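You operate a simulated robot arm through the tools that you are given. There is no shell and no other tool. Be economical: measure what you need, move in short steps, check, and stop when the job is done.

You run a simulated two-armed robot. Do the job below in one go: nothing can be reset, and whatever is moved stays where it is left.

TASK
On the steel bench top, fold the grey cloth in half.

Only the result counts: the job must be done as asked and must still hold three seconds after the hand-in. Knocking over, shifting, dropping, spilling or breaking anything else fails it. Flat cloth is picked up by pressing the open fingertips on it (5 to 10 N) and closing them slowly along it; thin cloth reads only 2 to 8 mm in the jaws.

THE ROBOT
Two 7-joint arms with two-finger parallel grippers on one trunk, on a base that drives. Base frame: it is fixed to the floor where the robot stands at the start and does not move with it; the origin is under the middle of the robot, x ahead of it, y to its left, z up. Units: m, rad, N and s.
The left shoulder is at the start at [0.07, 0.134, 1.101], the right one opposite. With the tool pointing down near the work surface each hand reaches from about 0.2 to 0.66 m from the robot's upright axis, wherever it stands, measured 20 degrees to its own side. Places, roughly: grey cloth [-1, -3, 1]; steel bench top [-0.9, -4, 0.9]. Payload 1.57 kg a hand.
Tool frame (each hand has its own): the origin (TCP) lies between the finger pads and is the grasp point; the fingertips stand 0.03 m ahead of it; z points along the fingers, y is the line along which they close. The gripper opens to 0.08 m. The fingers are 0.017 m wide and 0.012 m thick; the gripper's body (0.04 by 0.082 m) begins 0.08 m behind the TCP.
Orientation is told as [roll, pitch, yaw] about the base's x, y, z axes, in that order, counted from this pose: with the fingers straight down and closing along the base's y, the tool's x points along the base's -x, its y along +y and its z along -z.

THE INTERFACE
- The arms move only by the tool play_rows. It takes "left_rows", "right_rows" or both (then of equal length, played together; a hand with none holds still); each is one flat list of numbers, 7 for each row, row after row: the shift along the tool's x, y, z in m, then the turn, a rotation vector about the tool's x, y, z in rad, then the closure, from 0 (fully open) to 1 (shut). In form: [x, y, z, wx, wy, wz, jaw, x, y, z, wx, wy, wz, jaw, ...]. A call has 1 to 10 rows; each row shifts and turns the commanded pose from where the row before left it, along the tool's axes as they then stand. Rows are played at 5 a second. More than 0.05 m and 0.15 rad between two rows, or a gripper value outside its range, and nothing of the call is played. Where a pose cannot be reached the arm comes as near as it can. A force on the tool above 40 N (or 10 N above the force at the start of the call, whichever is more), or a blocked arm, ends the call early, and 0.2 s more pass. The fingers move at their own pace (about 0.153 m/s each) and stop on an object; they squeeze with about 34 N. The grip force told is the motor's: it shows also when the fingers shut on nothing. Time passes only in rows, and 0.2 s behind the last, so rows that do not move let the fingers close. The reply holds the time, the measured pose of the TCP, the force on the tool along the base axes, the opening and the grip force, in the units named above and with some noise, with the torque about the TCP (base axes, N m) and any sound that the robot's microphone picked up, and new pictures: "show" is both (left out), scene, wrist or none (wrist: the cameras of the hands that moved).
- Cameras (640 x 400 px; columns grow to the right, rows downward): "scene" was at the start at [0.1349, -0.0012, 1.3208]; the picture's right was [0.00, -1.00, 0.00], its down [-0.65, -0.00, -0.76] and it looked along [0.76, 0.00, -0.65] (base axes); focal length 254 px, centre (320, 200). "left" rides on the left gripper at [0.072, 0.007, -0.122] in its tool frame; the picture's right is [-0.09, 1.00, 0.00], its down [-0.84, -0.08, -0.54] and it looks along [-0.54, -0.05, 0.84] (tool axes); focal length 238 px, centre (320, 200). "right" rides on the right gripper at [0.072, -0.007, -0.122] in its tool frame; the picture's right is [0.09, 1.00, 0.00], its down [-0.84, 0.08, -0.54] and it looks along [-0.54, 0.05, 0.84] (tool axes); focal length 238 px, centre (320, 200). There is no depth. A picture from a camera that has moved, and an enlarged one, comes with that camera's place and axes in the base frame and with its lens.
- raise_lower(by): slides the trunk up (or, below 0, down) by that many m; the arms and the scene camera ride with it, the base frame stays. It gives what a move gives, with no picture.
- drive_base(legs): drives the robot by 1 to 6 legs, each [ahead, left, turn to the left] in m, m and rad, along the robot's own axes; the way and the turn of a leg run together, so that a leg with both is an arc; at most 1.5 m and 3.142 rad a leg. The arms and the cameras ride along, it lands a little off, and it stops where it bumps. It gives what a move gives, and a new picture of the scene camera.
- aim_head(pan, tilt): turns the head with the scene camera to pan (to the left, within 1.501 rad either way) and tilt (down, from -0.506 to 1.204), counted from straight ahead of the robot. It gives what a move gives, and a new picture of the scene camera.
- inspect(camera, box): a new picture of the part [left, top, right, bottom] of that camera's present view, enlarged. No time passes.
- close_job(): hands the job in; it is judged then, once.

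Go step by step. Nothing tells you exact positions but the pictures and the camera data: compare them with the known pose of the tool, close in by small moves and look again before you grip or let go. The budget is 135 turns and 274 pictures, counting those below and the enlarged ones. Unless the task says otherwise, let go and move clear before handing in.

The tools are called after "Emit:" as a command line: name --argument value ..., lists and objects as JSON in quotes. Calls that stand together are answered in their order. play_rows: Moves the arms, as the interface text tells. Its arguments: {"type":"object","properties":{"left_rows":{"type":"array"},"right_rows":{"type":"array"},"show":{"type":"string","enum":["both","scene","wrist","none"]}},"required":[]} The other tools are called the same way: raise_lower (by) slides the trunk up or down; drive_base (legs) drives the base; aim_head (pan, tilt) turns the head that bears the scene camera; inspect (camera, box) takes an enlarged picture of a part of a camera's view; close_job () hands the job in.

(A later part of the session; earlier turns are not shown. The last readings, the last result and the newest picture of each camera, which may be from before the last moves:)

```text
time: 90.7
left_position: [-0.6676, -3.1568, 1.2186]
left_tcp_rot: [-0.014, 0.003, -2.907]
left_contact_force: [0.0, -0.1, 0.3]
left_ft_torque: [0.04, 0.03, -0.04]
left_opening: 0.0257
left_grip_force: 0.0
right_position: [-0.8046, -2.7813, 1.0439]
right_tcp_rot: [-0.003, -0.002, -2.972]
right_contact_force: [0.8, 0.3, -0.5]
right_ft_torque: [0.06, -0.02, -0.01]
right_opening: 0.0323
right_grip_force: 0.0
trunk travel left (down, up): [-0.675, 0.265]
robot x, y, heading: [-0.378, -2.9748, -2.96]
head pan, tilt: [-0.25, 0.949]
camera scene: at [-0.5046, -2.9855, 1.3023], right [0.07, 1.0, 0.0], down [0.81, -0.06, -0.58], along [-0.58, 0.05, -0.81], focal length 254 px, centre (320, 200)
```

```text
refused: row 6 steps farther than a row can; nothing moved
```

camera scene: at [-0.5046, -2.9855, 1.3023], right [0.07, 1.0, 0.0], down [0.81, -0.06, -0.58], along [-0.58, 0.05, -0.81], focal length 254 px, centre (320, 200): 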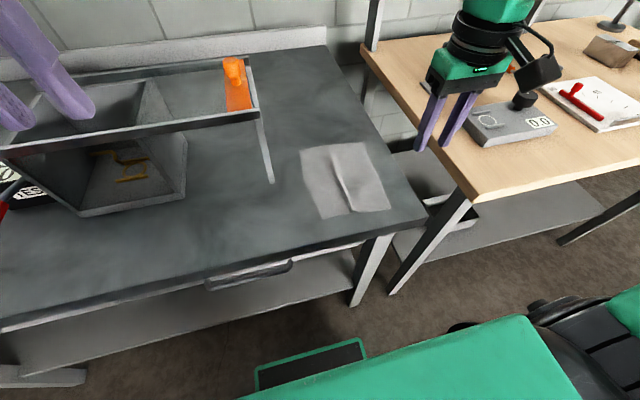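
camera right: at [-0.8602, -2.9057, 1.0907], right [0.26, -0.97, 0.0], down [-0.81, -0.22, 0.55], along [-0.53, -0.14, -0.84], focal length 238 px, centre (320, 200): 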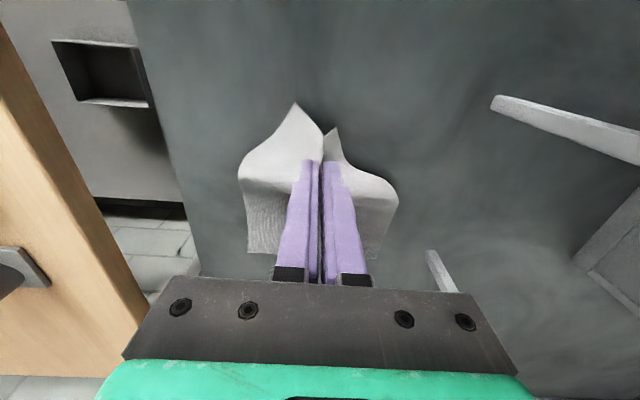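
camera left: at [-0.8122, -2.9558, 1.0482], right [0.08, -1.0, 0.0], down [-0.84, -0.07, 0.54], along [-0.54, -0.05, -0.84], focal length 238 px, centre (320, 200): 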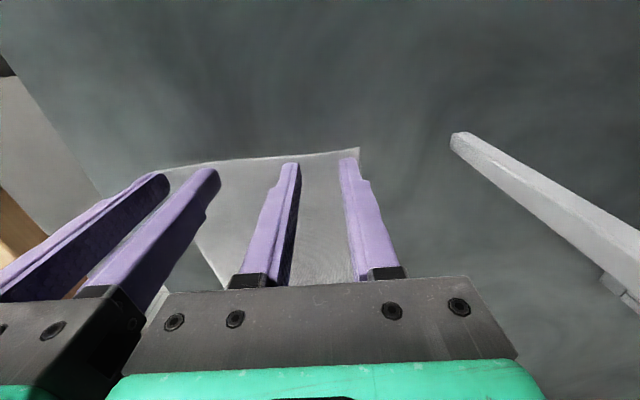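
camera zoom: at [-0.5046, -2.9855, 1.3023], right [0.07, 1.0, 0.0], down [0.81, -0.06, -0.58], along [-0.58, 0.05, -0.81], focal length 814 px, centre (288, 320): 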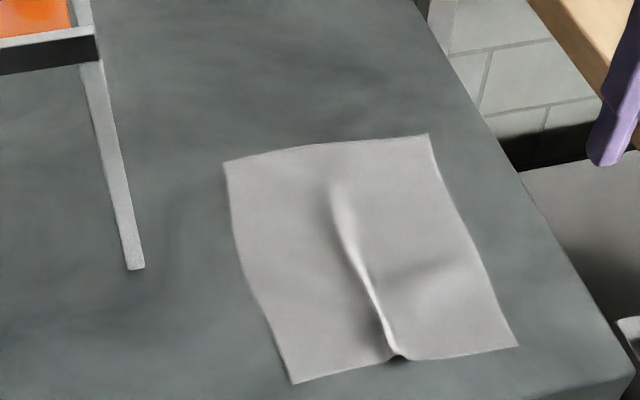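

Emit:
play_rows --left_rows '[-0.011, -0.0385, 0, 0, 0, 0.06, 0.7, -0.011, -0.0385, 0, 0, 0, 0, 0.7, -0.011, -0.0385, 0, 0, 0, 0, 0.7, -0.011, -0.0385, 0, 0, 0, 0, 0.7, -0.011, -0.0385, 0.02, 0, 0, 0, 0.7, -0.012, -0.0385, 0.02, 0, 0, 0, 0.7, 0, 0, 0.045, 0, 0, 0, 0.7, 0, 0, 0.045, 0, 0, 0, 0.7, 0, 0, 0.045, 0, 0, 0, 0.7, 0, 0, 0.045, 0, 0, 0, 0.7]'

```text
time: 92.9
left_position: [-0.7755, -2.9348, 0.9991]
left_tcp_rot: [-0.008, 0.002, -2.966]
left_contact_force: [0.3, 0.3, -1.3]
left_ft_torque: [-0.01, 0.01, 0.01]
left_opening: 0.0241
left_grip_force: 0.1
right_position: [-0.8061, -2.7764, 1.0422]
right_tcp_rot: [-0.001, -0.004, -2.971]
right_contact_force: [0.1, -0.1, -0.5]
right_ft_torque: [0.03, 0.01, -0.02]
right_opening: 0.0321
right_grip_force: 0.1
trunk travel left (down, up): [-0.675, 0.265]
robot x, y, heading: [-0.3808, -2.9778, -2.962]
head pan, tilt: [-0.25, 0.949]
camera scene: at [-0.5064, -2.9811, 1.3022], right [0.07, 1.0, 0.0], down [0.81, -0.06, -0.58], along [-0.58, 0.04, -0.81], focal length 254 px, centre (320, 200)
camera left: at [-0.7032, -2.9293, 1.122], right [0.08, -1.0, -0.01], down [-0.84, -0.08, 0.54], along [-0.54, -0.04, -0.84], focal length 238 px, centre (320, 200)
```

scene: 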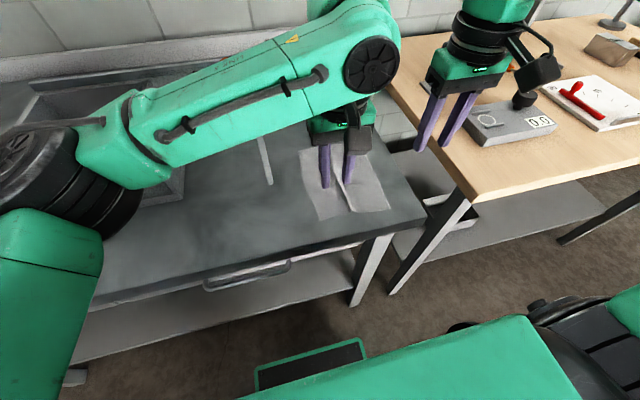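
left: 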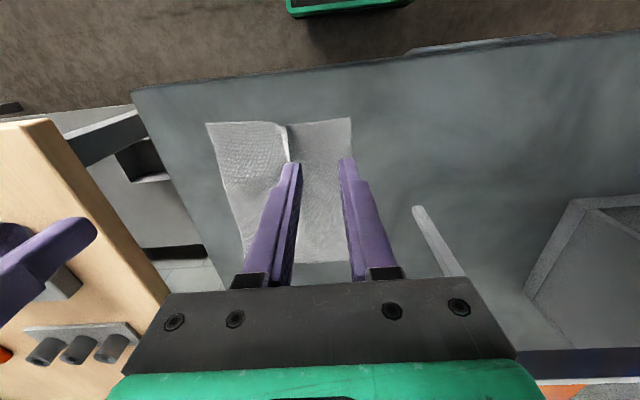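

The left hand is fine. Now the right hand comes in beside it and both go down to hover.

Emit:
play_rows --left_rows '[0, 0.006, 0.01, 0, 0, 0, 0.7, 0, 0, 0.01, 0, 0, 0, 0.7, 0, 0, 0.01, 0, 0, 0, 0.7, 0, 0, 0.01, 0, 0, 0, 0.7, 0, 0, 0, 0, 0, 0, 0.7]' --right_rows '[0.002, 0.018, 0.02, 0, 0, 0, 0.7, 0.002, 0.018, 0.02, 0, 0, 0, 0.7, 0.002, 0.018, 0.02, 0, 0, 0, 0.7, 0.002, 0.02, 0.02, 0, 0, 0, 0.7, 0, 0, 0, 0, 0, 0, 0.7]'

```text
time: 94.1
left_position: [-0.7736, -2.9416, 0.9592]
left_tcp_rot: [-0.009, 0.002, -2.965]
left_contact_force: [-0.2, -0.1, 1.2]
left_ft_torque: [0.03, -0.01, 0.03]
left_opening: 0.0241
left_grip_force: 0.0
right_position: [-0.7845, -2.8485, 0.9613]
right_tcp_rot: [0.001, -0.005, -2.97]
right_contact_force: [0.0, 0.2, 0.0]
right_ft_torque: [0.0, -0.01, -0.01]
right_opening: 0.0242
right_grip_force: 0.1
trunk travel left (down, up): [-0.675, 0.265]
robot x, y, heading: [-0.3803, -2.9747, -2.967]
head pan, tilt: [-0.25, 0.949]
camera scene: at [-0.5053, -2.9796, 1.3022], right [0.07, 1.0, 0.0], down [0.81, -0.06, -0.58], along [-0.58, 0.04, -0.81], focal length 254 px, centre (320, 200)
camera right: at [-0.7147, -2.8291, 1.0834], right [0.26, -0.97, 0.0], down [-0.81, -0.22, 0.55], along [-0.53, -0.14, -0.84], focal length 238 px, centre (320, 200)
camera left: at [-0.7021, -2.9351, 1.0826], right [0.08, -1.0, -0.01], down [-0.84, -0.07, 0.54], along [-0.54, -0.04, -0.84], focal length 238 px, centre (320, 200)
```

scene: 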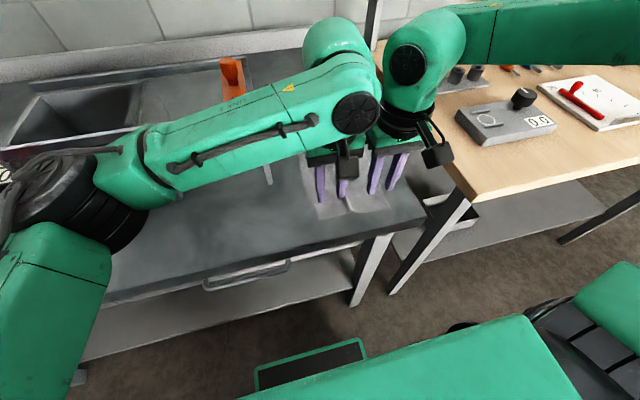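
right: 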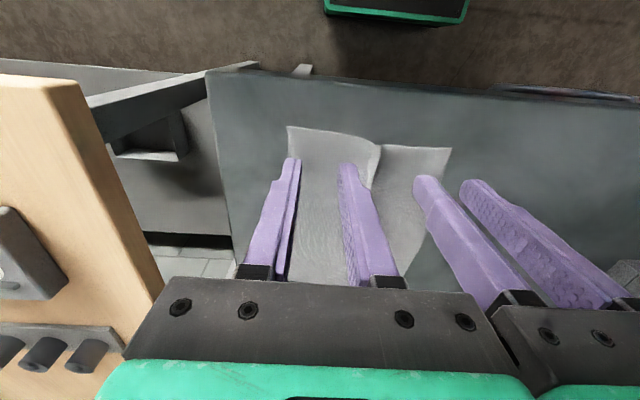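
left: 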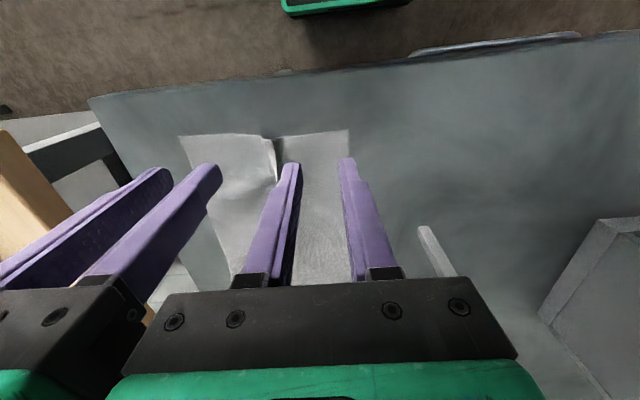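

Both hover over their corners without reach trouble. I lower them close to contact.

Emit:
play_rows --left_rows '[0, 0, 0.015, 0, 0, 0, 0.7, 0, 0, 0.015, 0, 0, 0, 0.7, 0, 0, 0.012, 0, 0, 0, 0.7, 0, 0, 0, 0, 0, 0, 0.7]' --right_rows '[0, 0, 0.015, 0, 0, 0, 0.7, 0, 0, 0.015, 0, 0, 0, 0.7, 0, 0, 0.014, 0, 0, 0, 0.7, 0, 0, 0, 0, 0, 0, 0.7]' --show "wrist"

```text
time: 95.1
left_position: [-0.7758, -2.9412, 0.9177]
left_tcp_rot: [-0.009, 0.001, -2.965]
left_contact_force: [0.4, 0.5, -0.2]
left_ft_torque: [-0.01, 0.01, 0.0]
left_opening: 0.0243
left_grip_force: 0.0
right_position: [-0.7863, -2.8485, 0.9177]
right_tcp_rot: [0.0, -0.003, -2.972]
right_contact_force: [0.2, 0.1, 0.4]
right_ft_torque: [0.0, 0.05, -0.02]
right_opening: 0.0238
right_grip_force: 0.1
trunk travel left (down, up): [-0.675, 0.265]
robot x, y, heading: [-0.386, -2.9812, -2.967]
head pan, tilt: [-0.25, 0.949]
camera right: at [-0.7156, -2.829, 1.0404], right [0.26, -0.97, 0.0], down [-0.81, -0.22, 0.55], along [-0.53, -0.14, -0.84], focal length 238 px, centre (320, 200)
camera left: at [-0.703, -2.9361, 1.0411], right [0.08, -1.0, -0.01], down [-0.84, -0.07, 0.54], along [-0.54, -0.04, -0.84], focal length 238 px, centre (320, 200)
```

right: 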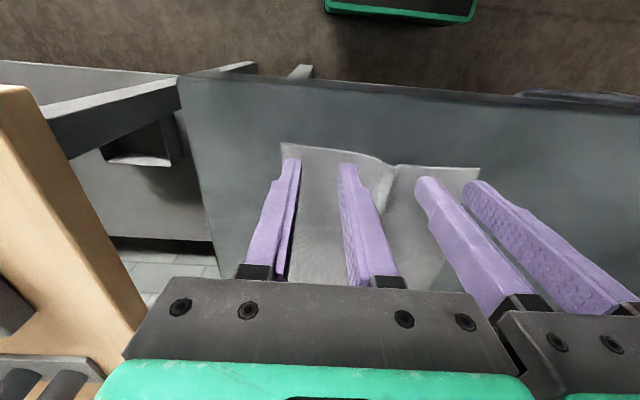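
left: 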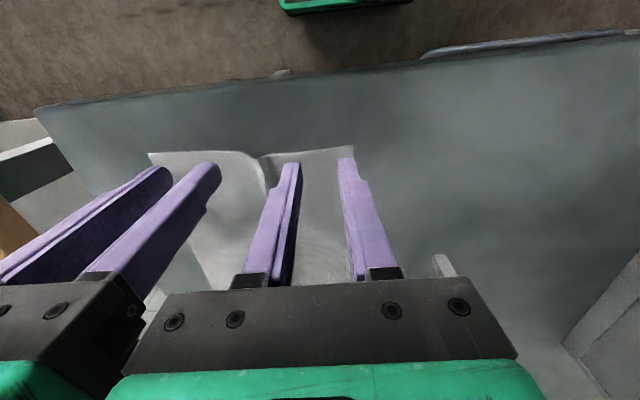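

Both fingertip pairs sit just inside the corners. I press down to a few newtons.

Emit:
play_rows --left_rows '[0, 0, 0.002, 0, 0, 0, 0.7, 0, 0, 0.002, 0, 0, 0, 0.7, 0, 0, 0.001, 0, 0, 0, 0.7, 0, 0, 0, 0, 0, 0, 0.7]' --right_rows '[0, 0, 0.002, 0, 0, 0, 0.7, 0, 0, 0.002, 0, 0, 0, 0.7, 0, 0, 0.001, 0, 0, 0, 0.7, 0, 0, 0, 0, 0, 0, 0.7]' --show "none"

```text
time: 96.1
left_position: [-0.7739, -2.9404, 0.9132]
left_tcp_rot: [-0.009, 0.003, -2.966]
left_contact_force: [-0.5, 0.6, -0.8]
left_ft_torque: [0.0, -0.01, -0.03]
left_opening: 0.0241
left_grip_force: 0.0
right_position: [-0.7865, -2.8485, 0.9132]
right_tcp_rot: [0.0, -0.003, -2.97]
right_contact_force: [0.2, 0.1, 0.3]
right_ft_torque: [0.0, 0.02, 0.0]
right_opening: 0.0239
right_grip_force: 0.0
trunk travel left (down, up): [-0.675, 0.265]
robot x, y, heading: [-0.3809, -2.9762, -2.966]
head pan, tilt: [-0.25, 0.949]
```

Emit:
play_rows --left_rows '[0, 0, 0.0015, 0, 0, 0, 0.7, 0, 0, 0.001, 0, 0, 0, 0.7, 0, 0, 0, 0, 0, 0, 0.7]' --right_rows '[0, 0, 0.0015, 0, 0, 0, 0.7, 0, 0, 0.001, 0, 0, 0, 0.7, 0, 0, 0, 0, 0, 0, 0.7]' --show "none"

```text
time: 96.9
left_position: [-0.7747, -2.9409, 0.911]
left_tcp_rot: [-0.007, 0.004, -2.965]
left_contact_force: [0.2, -0.1, 1.5]
left_ft_torque: [-0.02, 0.04, 0.01]
left_opening: 0.0241
left_grip_force: 0.1
right_position: [-0.7852, -2.8485, 0.9099]
right_tcp_rot: [0.002, -0.003, -2.969]
right_contact_force: [-0.4, -0.6, 0.4]
right_ft_torque: [-0.01, -0.03, 0.01]
right_opening: 0.024
right_grip_force: 0.0
trunk travel left (down, up): [-0.675, 0.265]
robot x, y, heading: [-0.3852, -2.9777, -2.961]
head pan, tilt: [-0.25, 0.949]
```

Emit:
play_rows --left_rows '[0, 0, 0.001, 0, 0, 0, 0.7, 0, 0, 0.0005, 0, 0, 0, 0.7, 0, 0, 0, 0, 0, 0, 0.7]' --right_rows '[0, 0, 0.001, 0, 0, 0, 0.7, 0, 0, 0.0007, 0, 0, 0, 0.7, 0, 0, 0, 0, 0, 0, 0.7]' --show "none"

```text
time: 97.7
left_position: [-0.7728, -2.9416, 0.9113]
left_tcp_rot: [-0.008, 0.0, -2.964]
left_contact_force: [-1.3, 1.0, 10.1]
left_ft_torque: [-0.15, 0.04, -0.02]
left_opening: 0.0235
left_grip_force: 0.1
right_position: [-0.7845, -2.8485, 0.911]
right_tcp_rot: [0.0, -0.009, -2.97]
right_contact_force: [-1.1, 1.4, 13.1]
right_ft_torque: [-0.02, 0.0, 0.01]
right_opening: 0.0241
right_grip_force: 0.1
trunk travel left (down, up): [-0.675, 0.265]
robot x, y, heading: [-0.3859, -2.9723, -2.961]
head pan, tilt: [-0.25, 0.949]
```

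Pressing at 10–13 N; I relax a hair and close both slowly.

Emit:
play_rows --left_rows '[0, 0, -0.0002, 0, 0, 0, 0.7, 0, 0, 0, 0, 0, 0, 0.74, 0, 0, 0, 0, 0, 0, 0.78, 0, 0, 0, 0, 0, 0, 0.82, 0, 0, 0, 0, 0, 0, 0.86, 0, 0, 0, 0, 0, 0, 0.9, 0, 0, 0, 0, 0, 0, 0.95, 0, 0, 0, 0, 0, 0, 1, 0, 0, 0, 0, 0, 0, 1, 0, 0, 0, 0, 0, 0, 1]' --right_rows '[0, 0, -0.0005, 0, 0, 0, 0.7, 0, 0, 0, 0, 0, 0, 0.74, 0, 0, 0, 0, 0, 0, 0.78, 0, 0, 0, 0, 0, 0, 0.82, 0, 0, 0, 0, 0, 0, 0.86, 0, 0, 0, 0, 0, 0, 0.9, 0, 0, 0, 0, 0, 0, 0.95, 0, 0, 0, 0, 0, 0, 1, 0, 0, 0, 0, 0, 0, 1, 0, 0, 0, 0, 0, 0, 1]' --show "wrist"

```text
time: 99.9
left_position: [-0.7726, -2.9413, 0.9109]
left_tcp_rot: [-0.008, 0.0, -2.967]
left_contact_force: [0.4, -0.3, 15.8]
left_ft_torque: [-0.11, 0.0, -0.01]
left_opening: 0.0018
left_grip_force: 22.8
right_position: [-0.7828, -2.8477, 0.9108]
right_tcp_rot: [-0.002, -0.007, -2.971]
right_contact_force: [0.5, -0.1, 7.2]
right_ft_torque: [0.01, -0.02, 0.0]
right_opening: 0.002
right_grip_force: 23.7
trunk travel left (down, up): [-0.675, 0.265]
robot x, y, heading: [-0.3861, -2.977, -2.965]
head pan, tilt: [-0.25, 0.949]
camera right: at [-0.7126, -2.8291, 1.0336], right [0.26, -0.97, 0.0], down [-0.81, -0.22, 0.55], along [-0.53, -0.14, -0.84], focal length 238 px, centre (320, 200)
camera left: at [-0.7003, -2.9364, 1.0339], right [0.08, -1.0, -0.01], down [-0.84, -0.07, 0.54], along [-0.54, -0.04, -0.84], focal length 238 px, centre (320, 200)
```

right: 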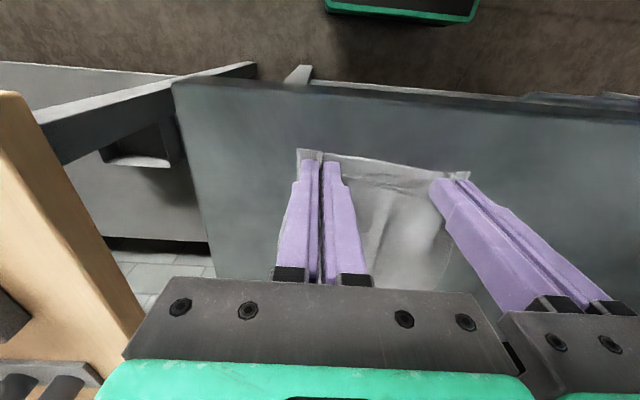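
left: 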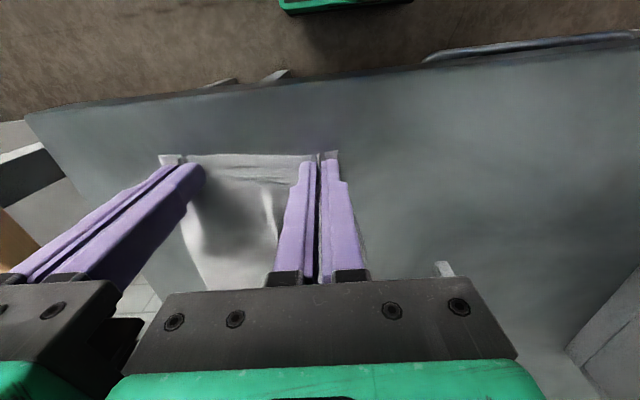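

Both corners are held and the edge is taut. I lift along an arc toward the far edge, pulling slightly apart, half way first.

Emit:
play_rows --left_rows '[-0.0052, 0.001, -0.029, 0, 0, 0, 1, -0.0152, 0.001, -0.0256, 0, 0, 0, 1, -0.0231, 0.001, -0.019, 0, 0, 0, 1, -0.0284, 0.001, -0.0101, 0, 0, 0, 1, -0.015, 0, 0, 0, 0, 0, 1, 0, 0, 0, 0, 0, 0, 1]' --right_rows '[-0.0052, -0.0012, -0.029, 0, 0, 0, 1, -0.0152, -0.0012, -0.0256, 0, 0, 0, 1, -0.0231, -0.0012, -0.019, 0, 0, 0, 1, -0.0284, -0.0012, -0.0101, 0, 0, 0, 1, -0.015, 0, 0, 0, 0, 0, 1, 0, 0, 0, 0, 0, 0, 1]'

Emit:
inspect --camera "scene" --box '[200, 60, 440, 210]'

```text
time: 101.3
left_position: [-0.8585, -2.9582, 0.9932]
left_tcp_rot: [-0.01, 0.001, -2.968]
left_contact_force: [-3.3, 21.2, -0.6]
left_ft_torque: [0.62, 0.13, 0.06]
left_opening: 0.0017
left_grip_force: 23.3
right_position: [-0.8721, -2.8585, 0.9935]
right_tcp_rot: [0.002, -0.006, -2.97]
right_contact_force: [3.6, -19.2, 0.6]
right_ft_torque: [-0.62, -0.11, 0.1]
right_opening: 0.002
right_grip_force: 23.4
trunk travel left (down, up): [-0.675, 0.265]
robot x, y, heading: [-0.3818, -2.9744, -2.964]
head pan, tilt: [-0.25, 0.949]
camera scene: at [-0.5053, -2.9802, 1.3022], right [0.07, 1.0, 0.0], down [0.81, -0.06, -0.58], along [-0.58, 0.04, -0.81], focal length 254 px, centre (320, 200)
camera right: at [-0.8015, -2.8385, 1.1155], right [0.26, -0.97, 0.0], down [-0.81, -0.22, 0.55], along [-0.53, -0.14, -0.84], focal length 238 px, centre (320, 200)
camera left: at [-0.7866, -2.9543, 1.1162], right [0.08, -1.0, -0.01], down [-0.84, -0.07, 0.54], along [-0.54, -0.04, -0.84], focal length 238 px, centre (320, 200)
```

scene: 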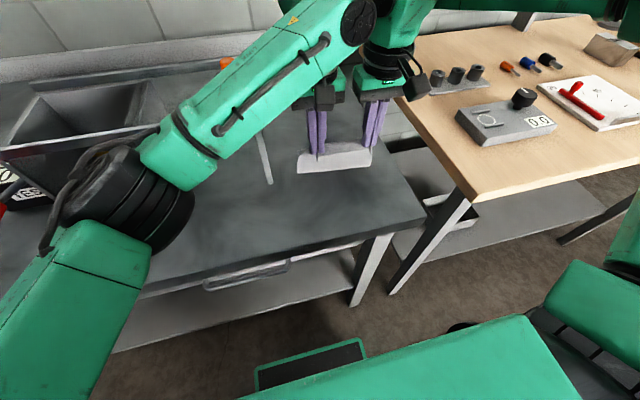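
right: 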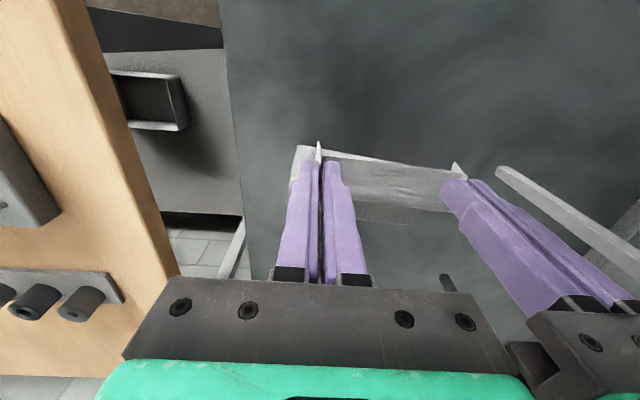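
left: 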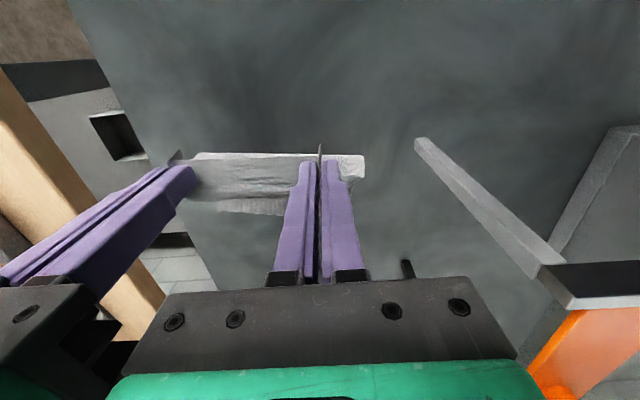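

```text
2.67 times, centred on (320, 135) of scene
camera zoom: at [-0.5053, -2.9802, 1.3022], right [0.07, 1.0, 0.0], down [0.81, -0.06, -0.58], along [-0.58, 0.04, -0.81], focal length 678 px, centre (320, 373)
```

zoom: 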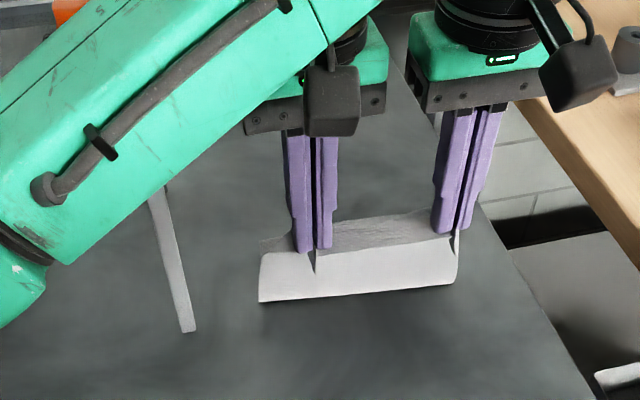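

The fold hangs nicely at half way, but the hands pull 20 N apart, and the left forearm will come near the rack's corner. I relax the pull, roll both hands slightly away from the rack, and go on to a still-raised pose near the far edge.

Emit:
play_rows --left_rows '[0, -0.006, 0, -0.12, 0, 0, 1, -0.015, 0, 0, 0, 0, 0, 1, -0.0286, -0.0012, 0.01, 0, 0, 0, 1, -0.023, -0.0023, 0.0189, 0, 0, 0, 1, -0.0087, -0.0014, 0.0119, 0, 0, 0, 1, 0, 0, 0, 0, 0, 0, 1]' --right_rows '[0, -0.002, 0, -0.12, 0, 0, 1, -0.015, 0, 0, 0, 0, 0, 1, -0.0286, -0.0012, 0.01, 0, 0, 0, 1, -0.023, -0.0023, 0.0189, 0, 0, 0, 1, -0.0087, -0.0014, 0.0119, 0, 0, 0, 1, 0, 0, 0, 0, 0, 0, 1]'

Emit:
inspect --camera "scene" --box '[160, 30, 440, 205]'

```text
time: 102.7
left_position: [-0.9067, -2.9736, 0.9637]
left_tcp_rot: [0.104, -0.002, -2.968]
left_contact_force: [-15.8, 36.4, -2.6]
left_ft_torque: [1.09, 0.51, 0.11]
left_opening: 0.0032
left_grip_force: 24.2
left hand out of reach, approached as far as the arm can: row 3, 4, 5
right_position: [-0.9441, -2.8724, 0.9535]
right_tcp_rot: [0.134, -0.002, -2.967]
right_contact_force: [15.3, -34.9, 3.0]
right_ft_torque: [-1.12, -0.42, 0.17]
right_opening: 0.0031
right_grip_force: 24.2
trunk travel left (down, up): [-0.675, 0.265]
robot x, y, heading: [-0.3887, -2.976, -2.965]
head pan, tilt: [-0.25, 0.949]
camera scene: at [-0.5053, -2.9801, 1.3022], right [0.07, 1.0, 0.0], down [0.81, -0.06, -0.58], along [-0.58, 0.04, -0.81], focal length 254 px, centre (320, 200)
camera right: at [-0.8763, -2.8376, 1.0747], right [0.26, -0.96, 0.13], down [-0.82, -0.15, 0.55], along [-0.51, -0.25, -0.83], focal length 238 px, centre (320, 200)
camera left: at [-0.8357, -2.9561, 1.0867], right [0.08, -0.99, 0.1], down [-0.85, -0.01, 0.53], along [-0.53, -0.13, -0.84], focal length 238 px, centre (320, 200)
```

scene: 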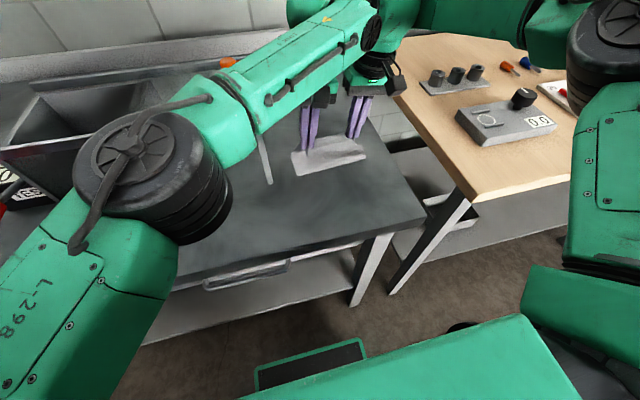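
right: 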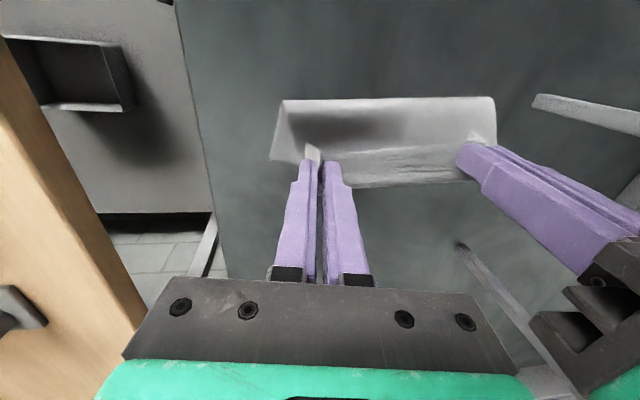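
left: 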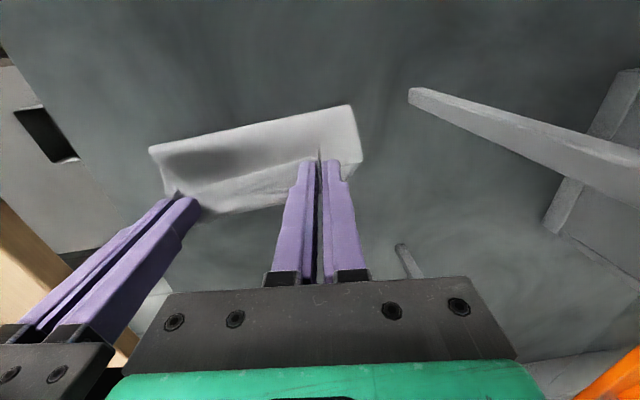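

```text
2.29 times, centred on (300, 118) of scene
camera zoom: at [-0.5053, -2.9801, 1.3022], right [0.07, 1.0, 0.0], down [0.81, -0.06, -0.58], along [-0.58, 0.04, -0.81], focal length 581 px, centre (366, 389)
```

zoom: 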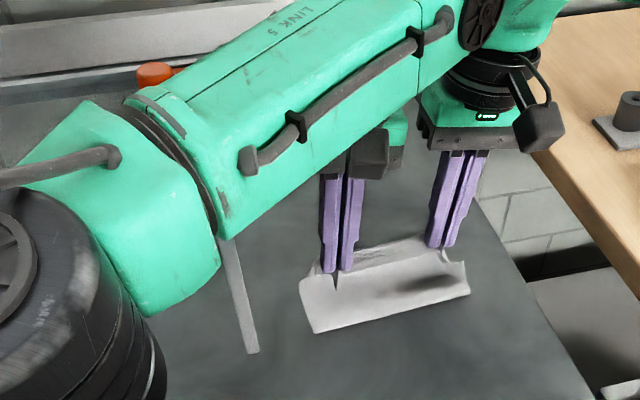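

The left arm is at its reach limit and lags, pulling the cloth tight. I bring the right hand back level to relieve the tension, then let the base bring both forward.

Emit:
play_rows --left_rows '[0, -0.001, 0, 0, 0, 0, 1, 0, -0.001, 0, 0, 0, 0, 1, 0, 0, 0, 0, 0, 0, 1]' --right_rows '[0.01, 0.002, -0.004, 0, 0, 0, 1, 0.01, 0.002, -0.004, 0, 0, 0, 1, 0, 0, 0, 0, 0, 0, 1]' --show "none"

```text
time: 103.5
left_position: [-0.9053, -2.9744, 0.9636]
left_tcp_rot: [0.107, 0.001, -2.966]
left_contact_force: [-8.0, 30.3, -0.3]
left_ft_torque: [0.98, 0.21, 0.03]
left_opening: 0.0019
left_grip_force: 23.7
right_position: [-0.9254, -2.8702, 0.9624]
right_tcp_rot: [0.127, -0.005, -2.971]
right_contact_force: [7.4, -29.9, -0.5]
right_ft_torque: [-0.89, -0.21, 0.08]
right_opening: 0.0018
right_grip_force: 23.8
trunk travel left (down, up): [-0.675, 0.265]
robot x, y, heading: [-0.3863, -2.9795, -2.962]
head pan, tilt: [-0.25, 0.949]
```

Still 30 N; the hands are 0.106 m apart. I bring the right one 7 mm inward.

Emit:
play_rows --right_rows '[0, 0.003, 0, 0, 0, 0, 1, 0, 0.003, 0, 0, 0, 0, 1, 0, 0.002, 0, 0, 0, 0, 1, 0, 0, 0, 0, 0, 0, 1]' --show "none"

```text
time: 104.5
left_position: [-0.9052, -2.977, 0.9641]
left_tcp_rot: [0.111, 0.001, -2.965]
left_contact_force: [-2.6, 13.0, 0.2]
left_ft_torque: [0.39, 0.1, 0.07]
left_opening: 0.0017
left_grip_force: 23.9
right_position: [-0.9239, -2.8758, 0.9621]
right_tcp_rot: [0.119, -0.002, -2.97]
right_contact_force: [3.5, -13.5, -0.7]
right_ft_torque: [-0.38, -0.08, 0.03]
right_opening: 0.0016
right_grip_force: 23.4
trunk travel left (down, up): [-0.675, 0.265]
robot x, y, heading: [-0.3869, -2.9771, -2.962]
head pan, tilt: [-0.25, 0.949]
```

Tension is low now. I let the base creep forward 0.02 m.

Emit:
drive_base --legs '[[0.02, 0, 0]]'

Emit:
inspect --camera "scene" --box '[160, 30, 440, 205]'

```text
time: 105.3
left_position: [-0.9212, -2.9782, 0.9665]
left_tcp_rot: [0.112, -0.002, -2.968]
left_contact_force: [-1.4, 10.5, 0.3]
left_ft_torque: [0.3, 0.13, 0.01]
left_opening: 0.0017
left_grip_force: 23.2
right_position: [-0.9406, -2.8788, 0.9643]
right_tcp_rot: [0.12, -0.006, -2.971]
right_contact_force: [1.9, -10.4, -0.2]
right_ft_torque: [-0.33, 0.02, 0.03]
right_opening: 0.0017
right_grip_force: 23.8
trunk travel left (down, up): [-0.675, 0.265]
robot x, y, heading: [-0.4034, -2.9798, -2.968]
head pan, tilt: [-0.25, 0.949]
camera scene: at [-0.5212, -2.9832, 1.3026], right [0.07, 1.0, 0.0], down [0.81, -0.06, -0.58], along [-0.58, 0.04, -0.81], focal length 254 px, centre (320, 200)
```

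scene: 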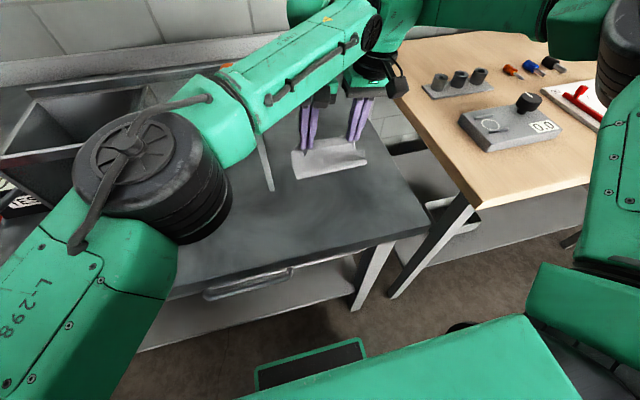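

```text
2.29 times, centred on (300, 118) of scene
camera zoom: at [-0.5212, -2.9832, 1.3026], right [0.07, 1.0, 0.0], down [0.81, -0.06, -0.58], along [-0.58, 0.04, -0.81], focal length 581 px, centre (366, 389)
```

zoom: 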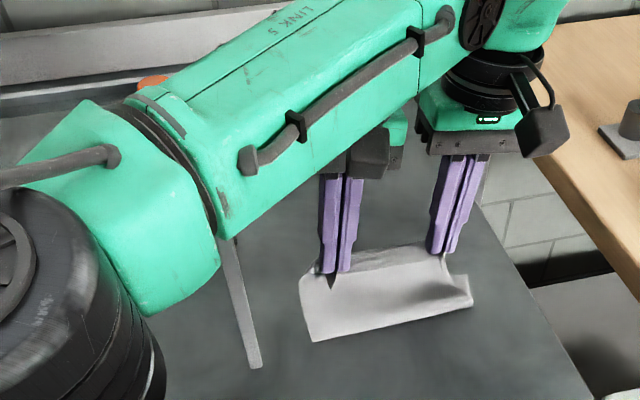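

The bottom layer seems to have slid a little forward. I look through the wrist cameras for the far edge before going on.

Emit:
play_rows --left_rows '[0, 0, 0.004, 0, 0, 0, 1]' --right_rows '[0, 0.001, 0.004, 0, 0, 0, 1]' --show "wrist"

```text
time: 105.7
left_position: [-0.9246, -2.9789, 0.9608]
left_tcp_rot: [0.109, -0.001, -2.966]
left_contact_force: [-0.2, 5.2, -0.4]
left_ft_torque: [0.18, 0.05, 0.0]
left_opening: 0.0018
left_grip_force: 23.1
right_position: [-0.9425, -2.8812, 0.9587]
right_tcp_rot: [0.122, -0.002, -2.968]
right_contact_force: [2.1, -6.1, -0.6]
right_ft_torque: [-0.2, -0.01, 0.05]
right_opening: 0.0017
right_grip_force: 23.9
trunk travel left (down, up): [-0.675, 0.265]
robot x, y, heading: [-0.4039, -2.9793, -2.964]
head pan, tilt: [-0.25, 0.949]
camera right: at [-0.875, -2.8469, 1.08], right [0.26, -0.96, 0.12], down [-0.82, -0.15, 0.55], along [-0.51, -0.24, -0.83], focal length 238 px, centre (320, 200)
camera left: at [-0.8545, -2.9594, 1.0831], right [0.08, -0.99, 0.11], down [-0.85, -0.01, 0.53], along [-0.52, -0.14, -0.84], focal length 238 px, centre (320, 200)
```

right: 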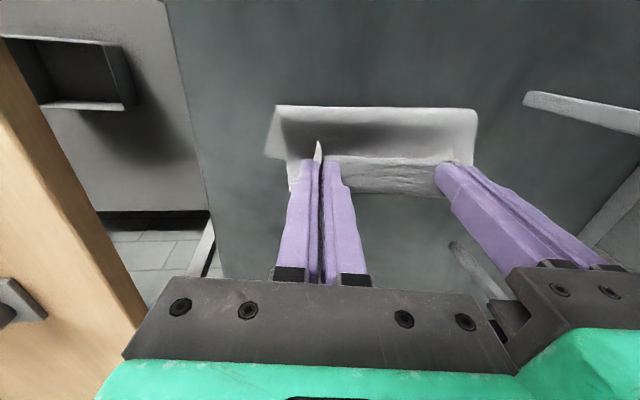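
left: 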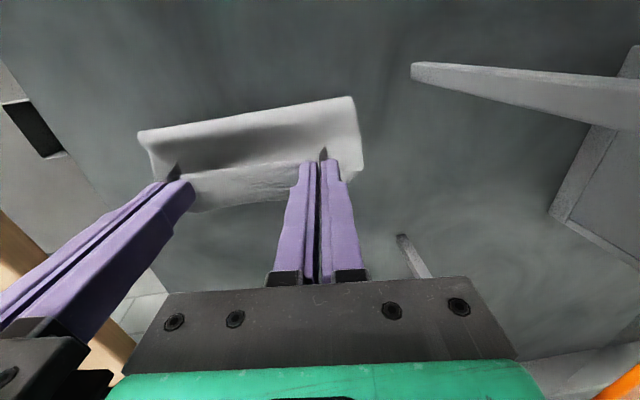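

The bottom layer's far edge is now about 0.05 m ahead of the grips, and the fold sits at the middle. I lower a bit and creep forward with the base.

Emit:
play_rows --left_rows '[0, -0.0007, 0.006, 0, 0, 0, 1, 0, -0.0007, 0.006, 0, 0, 0, 1]' --right_rows '[0, 0.0, 0.006, 0, 0, 0, 1, 0, 0.0, 0.006, 0, 0, 0, 1]' --show "none"

Emit:
drive_base --legs '[[0.022, 0, 0]]'

Emit:
play_rows --left_rows '[0, -0.0007, 0.006, 0, 0, 0, 1, 0, -0.0007, 0.006, 0, 0, 0, 1]' --right_rows '[0, -0.0007, 0.006, 0, 0, 0, 1, 0, -0.0007, 0.006, 0, 0, 0, 1]' --show "both"

```text
time: 106.3
left_position: [-0.9244, -2.9793, 0.9478]
left_tcp_rot: [0.112, 0.002, -2.966]
left_contact_force: [-0.9, 5.7, 0.1]
left_ft_torque: [0.16, 0.03, -0.04]
left_opening: 0.0019
left_grip_force: 23.5
right_position: [-0.943, -2.8812, 0.947]
right_tcp_rot: [0.122, -0.005, -2.97]
right_contact_force: [0.6, -5.1, -0.7]
right_ft_torque: [-0.17, -0.01, 0.0]
right_opening: 0.0015
right_grip_force: 23.6
trunk travel left (down, up): [-0.675, 0.265]
robot x, y, heading: [-0.4051, -2.9775, -2.967]
head pan, tilt: [-0.25, 0.949]
```

```text
time: 107.1
left_position: [-0.9427, -2.9832, 0.9511]
left_tcp_rot: [0.111, 0.0, -2.967]
left_contact_force: [0.2, 4.0, -0.1]
left_ft_torque: [0.11, 0.05, -0.03]
left_opening: 0.0021
left_grip_force: 23.0
right_position: [-0.961, -2.8847, 0.9486]
right_tcp_rot: [0.121, -0.006, -2.969]
right_contact_force: [0.9, -4.0, 0.3]
right_ft_torque: [-0.09, 0.03, 0.02]
right_opening: 0.0015
right_grip_force: 22.6
trunk travel left (down, up): [-0.675, 0.265]
robot x, y, heading: [-0.4298, -2.9855, -2.965]
head pan, tilt: [-0.25, 0.949]
camera scene: at [-0.5426, -2.987, 1.3026], right [0.07, 1.0, 0.0], down [0.81, -0.06, -0.58], along [-0.58, 0.04, -0.81], focal length 254 px, centre (320, 200)
```

scene: 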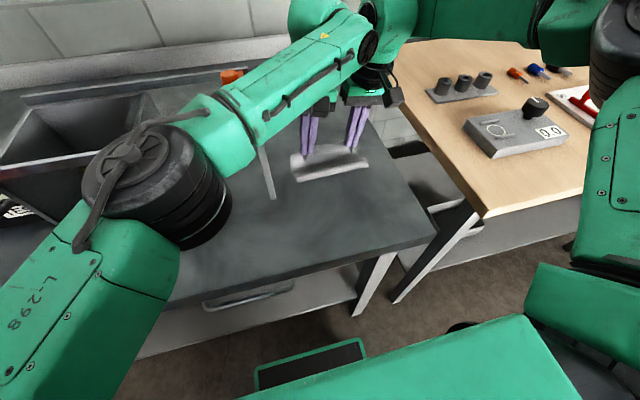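

```text
time: 107.7
left_position: [-0.9459, -2.9829, 0.9364]
left_tcp_rot: [0.111, 0.001, -2.967]
left_contact_force: [-1.6, 2.5, 0.1]
left_ft_torque: [0.07, 0.04, 0.0]
left_opening: 0.0018
left_grip_force: 23.4
right_position: [-0.964, -2.8863, 0.935]
right_tcp_rot: [0.121, -0.005, -2.971]
right_contact_force: [-0.1, -2.6, -0.3]
right_ft_torque: [-0.07, 0.02, 0.03]
right_opening: 0.0017
right_grip_force: 23.6
trunk travel left (down, up): [-0.675, 0.265]
robot x, y, heading: [-0.4269, -2.9797, -2.968]
head pan, tilt: [-0.25, 0.949]
camera scene: at [-0.5465, -2.9876, 1.3022], right [0.07, 1.0, 0.0], down [0.81, -0.06, -0.58], along [-0.58, 0.04, -0.81], focal length 254 px, centre (320, 200)
camera right: at [-0.8966, -2.853, 1.0557], right [0.26, -0.96, 0.12], down [-0.82, -0.15, 0.55], along [-0.51, -0.24, -0.83], focal length 238 px, centre (320, 200)
camera left: at [-0.8762, -2.9637, 1.0592], right [0.08, -0.99, 0.11], down [-0.85, -0.01, 0.53], along [-0.52, -0.14, -0.84], focal length 238 px, centre (320, 200)
```

scene: 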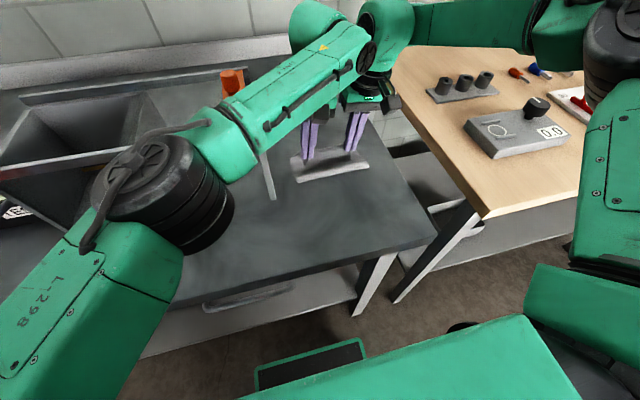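
right: 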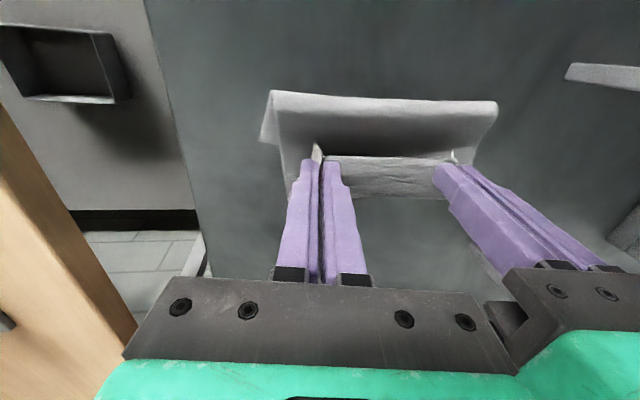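
left: 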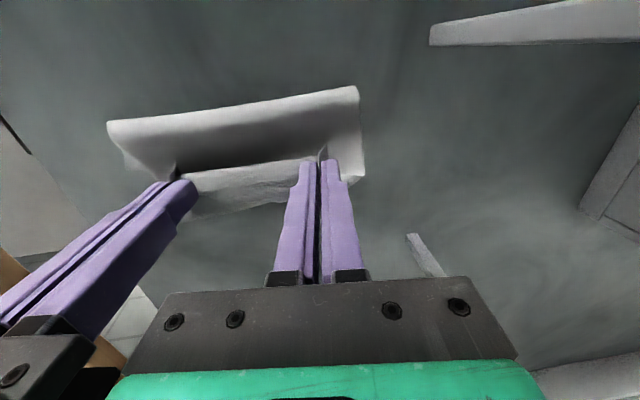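

About 0.03 m remain to the far edge. I lower a bit more and creep forward again.

Emit:
play_rows --left_rows '[0, -0.0007, 0.006, 0, 0, 0, 1, 0, 0, 0, 0, 0, 0, 1]' --right_rows '[0, -0.0007, 0.006, 0, 0, 0, 1, -0.002, 0, 0, 0, 0, 0, 1]' --show "none"

Emit:
drive_base --legs '[[0.03, 0, 0]]'

Emit:
play_rows --left_rows '[0, -0.0003, 0.003, 0, 0, 0, 1]' --right_rows '[0, -0.0003, 0.003, 0, 0, 0, 1]' --show "wrist"

```text
time: 108.3
left_position: [-0.9461, -2.9834, 0.9301]
left_tcp_rot: [0.112, 0.002, -2.967]
left_contact_force: [-1.3, 3.3, -0.5]
left_ft_torque: [0.1, 0.04, 0.01]
left_opening: 0.0016
left_grip_force: 23.3
right_position: [-0.9666, -2.8878, 0.928]
right_tcp_rot: [0.121, -0.006, -2.971]
right_contact_force: [1.3, -3.8, -0.2]
right_ft_torque: [-0.06, -0.03, 0.02]
right_opening: 0.0017
right_grip_force: 23.6
trunk travel left (down, up): [-0.675, 0.265]
robot x, y, heading: [-0.4243, -2.9819, -2.964]
head pan, tilt: [-0.25, 0.949]
```

```text
time: 109.1
left_position: [-0.9724, -2.9886, 0.9322]
left_tcp_rot: [0.113, -0.001, -2.966]
left_contact_force: [-0.3, 3.0, -0.4]
left_ft_torque: [0.12, 0.06, 0.0]
left_opening: 0.0019
left_grip_force: 23.3
right_position: [-0.9933, -2.8913, 0.9305]
right_tcp_rot: [0.119, -0.009, -2.97]
right_contact_force: [1.3, -2.8, 0.6]
right_ft_torque: [-0.11, 0.02, 0.02]
right_opening: 0.0017
right_grip_force: 23.6
trunk travel left (down, up): [-0.675, 0.265]
robot x, y, heading: [-0.4529, -2.988, -2.965]
head pan, tilt: [-0.25, 0.949]
camera scene: at [-0.5714, -2.9922, 1.3027], right [0.07, 1.0, 0.0], down [0.81, -0.06, -0.58], along [-0.58, 0.04, -0.81], focal length 254 px, centre (320, 200)
```

scene: 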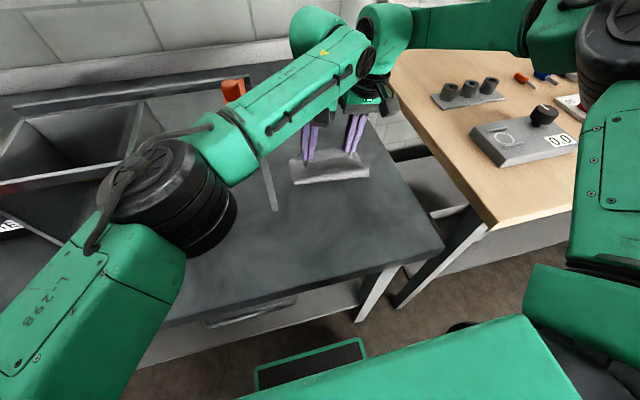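

```text
time: 109.5
left_position: [-0.9742, -2.9875, 0.9276]
left_tcp_rot: [0.111, 0.002, -2.968]
left_contact_force: [-1.0, 2.9, 0.3]
left_ft_torque: [0.09, 0.05, 0.0]
left_opening: 0.0018
left_grip_force: 23.8
right_position: [-0.9941, -2.8922, 0.9264]
right_tcp_rot: [0.12, -0.006, -2.971]
right_contact_force: [1.4, -2.6, -0.1]
right_ft_torque: [-0.08, -0.01, 0.02]
right_opening: 0.0017
right_grip_force: 23.4
trunk travel left (down, up): [-0.675, 0.265]
robot x, y, heading: [-0.4555, -2.9909, -2.963]
head pan, tilt: [-0.25, 0.949]
camera right: at [-0.9276, -2.8584, 1.0467], right [0.26, -0.96, 0.12], down [-0.82, -0.15, 0.55], along [-0.51, -0.24, -0.83], focal length 238 px, centre (320, 200)
camera left: at [-0.9044, -2.9684, 1.0508], right [0.08, -0.99, 0.11], down [-0.85, -0.01, 0.53], along [-0.52, -0.14, -0.84], focal length 238 px, centre (320, 200)
```

right: 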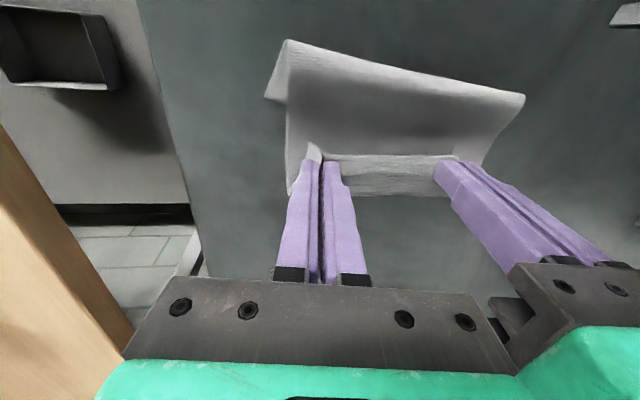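
left: 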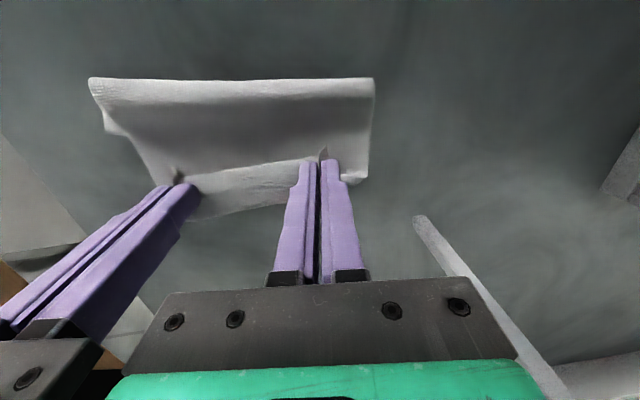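

The slack loop is dragging the bottom layer along, so I was too low. I raise the grips until the top layer is nearly taut over the fold line, then pivot around it properly.

Emit:
play_rows --left_rows '[0, 0.0016, -0.015, 0, 0, 0, 1, 0, 0.0016, -0.015, 0, 0, 0, 1, 0, 0.0016, -0.014, 0, 0, 0, 1, 0, 0, 0, 0, 0, 0, 1]' --right_rows '[0.002, 0.0016, -0.015, 0, 0, 0, 1, 0.002, 0.0016, -0.015, 0, 0, 0, 1, 0.001, 0.0016, -0.015, 0, 0, 0, 1, 0, 0, 0, 0, 0, 0, 1]' --show "wrist"

Emit:
inspect --camera "scene" --box '[200, 60, 440, 210]'

```text
time: 110.5
left_position: [-0.974, -2.9872, 0.9718]
left_tcp_rot: [0.111, 0.0, -2.967]
left_contact_force: [-0.7, 3.6, 0.1]
left_ft_torque: [0.16, 0.04, 0.04]
left_opening: 0.0013
left_grip_force: 22.9
right_position: [-0.9911, -2.8912, 0.9714]
right_tcp_rot: [0.122, -0.003, -2.97]
right_contact_force: [1.2, -3.1, -0.8]
right_ft_torque: [-0.11, -0.01, 0.04]
right_opening: 0.0017
right_grip_force: 23.7
trunk travel left (down, up): [-0.675, 0.265]
robot x, y, heading: [-0.4532, -2.9859, -2.962]
head pan, tilt: [-0.25, 0.949]
camera right: at [-0.9237, -2.8567, 1.0923], right [0.26, -0.96, 0.12], down [-0.82, -0.15, 0.55], along [-0.51, -0.24, -0.83], focal length 238 px, centre (320, 200)
camera left: at [-0.9047, -2.9684, 1.0941], right [0.08, -0.99, 0.11], down [-0.85, -0.01, 0.53], along [-0.52, -0.14, -0.84], focal length 238 px, centre (320, 200)
```

right: 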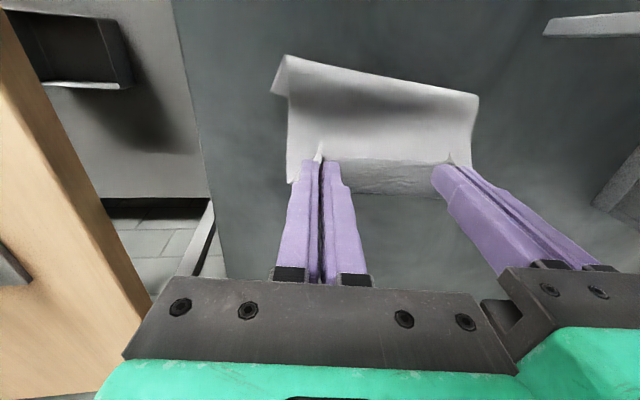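
left: 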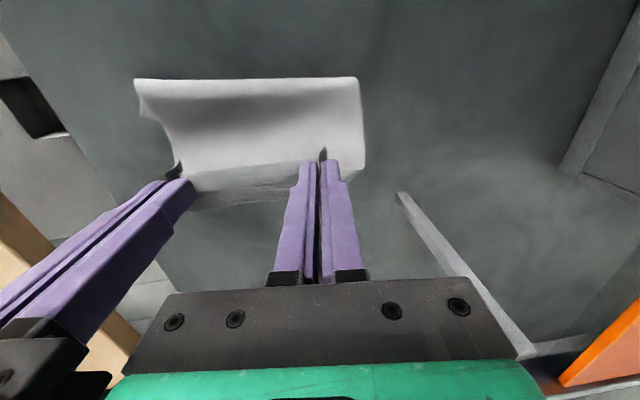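

```text
2.67 times, centred on (320, 135) of scene
camera zoom: at [-0.576, -2.9926, 1.3021], right [0.07, 1.0, 0.0], down [0.81, -0.06, -0.58], along [-0.58, 0.04, -0.81], focal length 678 px, centre (320, 373)
```

zoom: 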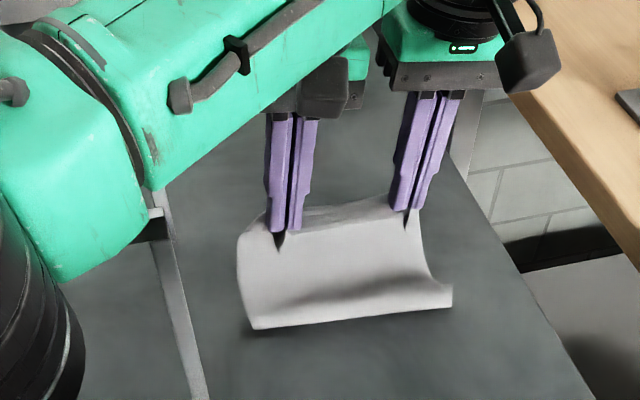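

Looking closely, the left forearm is right over the rack's corner with little room, so going further forward is unsafe. I will lower the grips onto the bottom layer, press lightly and back the base to slide everything 5 cm away from the rack, then finish the fold there.

Emit:
play_rows --left_rows '[0, -0.0016, 0.015, 0, 0, 0, 1, 0, -0.0016, 0.015, 0, 0, 0, 1, 0, -0.0016, 0.015, 0, 0, 0, 1, 0, -0.0007, 0.006, 0, 0, 0, 1, 0, 0, 0, 0, 0, 0, 1]' --right_rows '[0.003, -0.0016, 0.015, 0, 0, 0, 1, 0.003, -0.0016, 0.015, 0, 0, 0, 1, 0, -0.0016, 0.015, 0, 0, 0, 1, 0, -0.0007, 0.006, 0, 0, 0, 1, 0, 0, 0, 0, 0, 0, 1]' --show "none"

Emit:
play_rows --left_rows '[0, -0.0003, 0.003, 0, 0, 0, 1, 0, 0, 0.002, 0, 0, 0, 1, 0, 0, 0, 0, 0, 0, 1]' --right_rows '[0, -0.0003, 0.003, 0, 0, 0, 1, 0, 0, 0.002, 0, 0, 0, 1, 0, 0, 0, 0, 0, 0, 1]' --show "none"

```text
time: 111.7
left_position: [-0.9759, -2.9873, 0.9208]
left_tcp_rot: [0.112, 0.001, -2.965]
left_contact_force: [-0.8, 2.3, -0.5]
left_ft_torque: [0.09, 0.0, -0.03]
left_opening: 0.0016
left_grip_force: 23.5
right_position: [-0.9855, -2.8907, 0.9193]
right_tcp_rot: [0.12, -0.004, -2.97]
right_contact_force: [0.6, -1.4, 0.9]
right_ft_torque: [-0.04, 0.0, 0.03]
right_opening: 0.0019
right_grip_force: 23.8
trunk travel left (down, up): [-0.675, 0.265]
robot x, y, heading: [-0.4569, -2.9854, -2.969]
head pan, tilt: [-0.25, 0.949]
```

```text
time: 112.5
left_position: [-0.9754, -2.9879, 0.9149]
left_tcp_rot: [0.11, 0.002, -2.966]
left_contact_force: [-0.9, 1.2, -0.3]
left_ft_torque: [0.02, 0.0, 0.01]
left_opening: 0.0017
left_grip_force: 23.4
right_position: [-0.9843, -2.8911, 0.9139]
right_tcp_rot: [0.121, -0.003, -2.971]
right_contact_force: [0.9, -1.6, 0.5]
right_ft_torque: [-0.06, 0.02, 0.02]
right_opening: 0.002
right_grip_force: 23.3
trunk travel left (down, up): [-0.675, 0.265]
robot x, y, heading: [-0.4546, -2.9859, -2.959]
head pan, tilt: [-0.25, 0.949]
```

Emit:
play_rows --left_rows '[0, 0, 0.0015, 0, 0, 0, 1, 0, 0, 0.001, 0, 0, 0, 1, 0, 0, 0, 0, 0, 0, 1]' --right_rows '[0, 0, 0.0015, 0, 0, 0, 1, 0, 0, 0.001, 0, 0, 0, 1, 0, 0, 0, 0, 0, 0, 1]' --show "none"

```text
time: 113.3
left_position: [-0.9743, -2.9879, 0.9129]
left_tcp_rot: [0.114, 0.001, -2.967]
left_contact_force: [-1.0, 2.8, 3.0]
left_ft_torque: [0.13, -0.01, -0.01]
left_opening: 0.0017
left_grip_force: 22.7
right_position: [-0.9862, -2.8904, 0.913]
right_tcp_rot: [0.12, -0.007, -2.972]
right_contact_force: [0.1, -1.5, 3.7]
right_ft_torque: [-0.03, -0.01, -0.01]
right_opening: 0.0015
right_grip_force: 23.6
trunk travel left (down, up): [-0.675, 0.265]
robot x, y, heading: [-0.457, -2.9865, -2.967]
head pan, tilt: [-0.25, 0.949]
```

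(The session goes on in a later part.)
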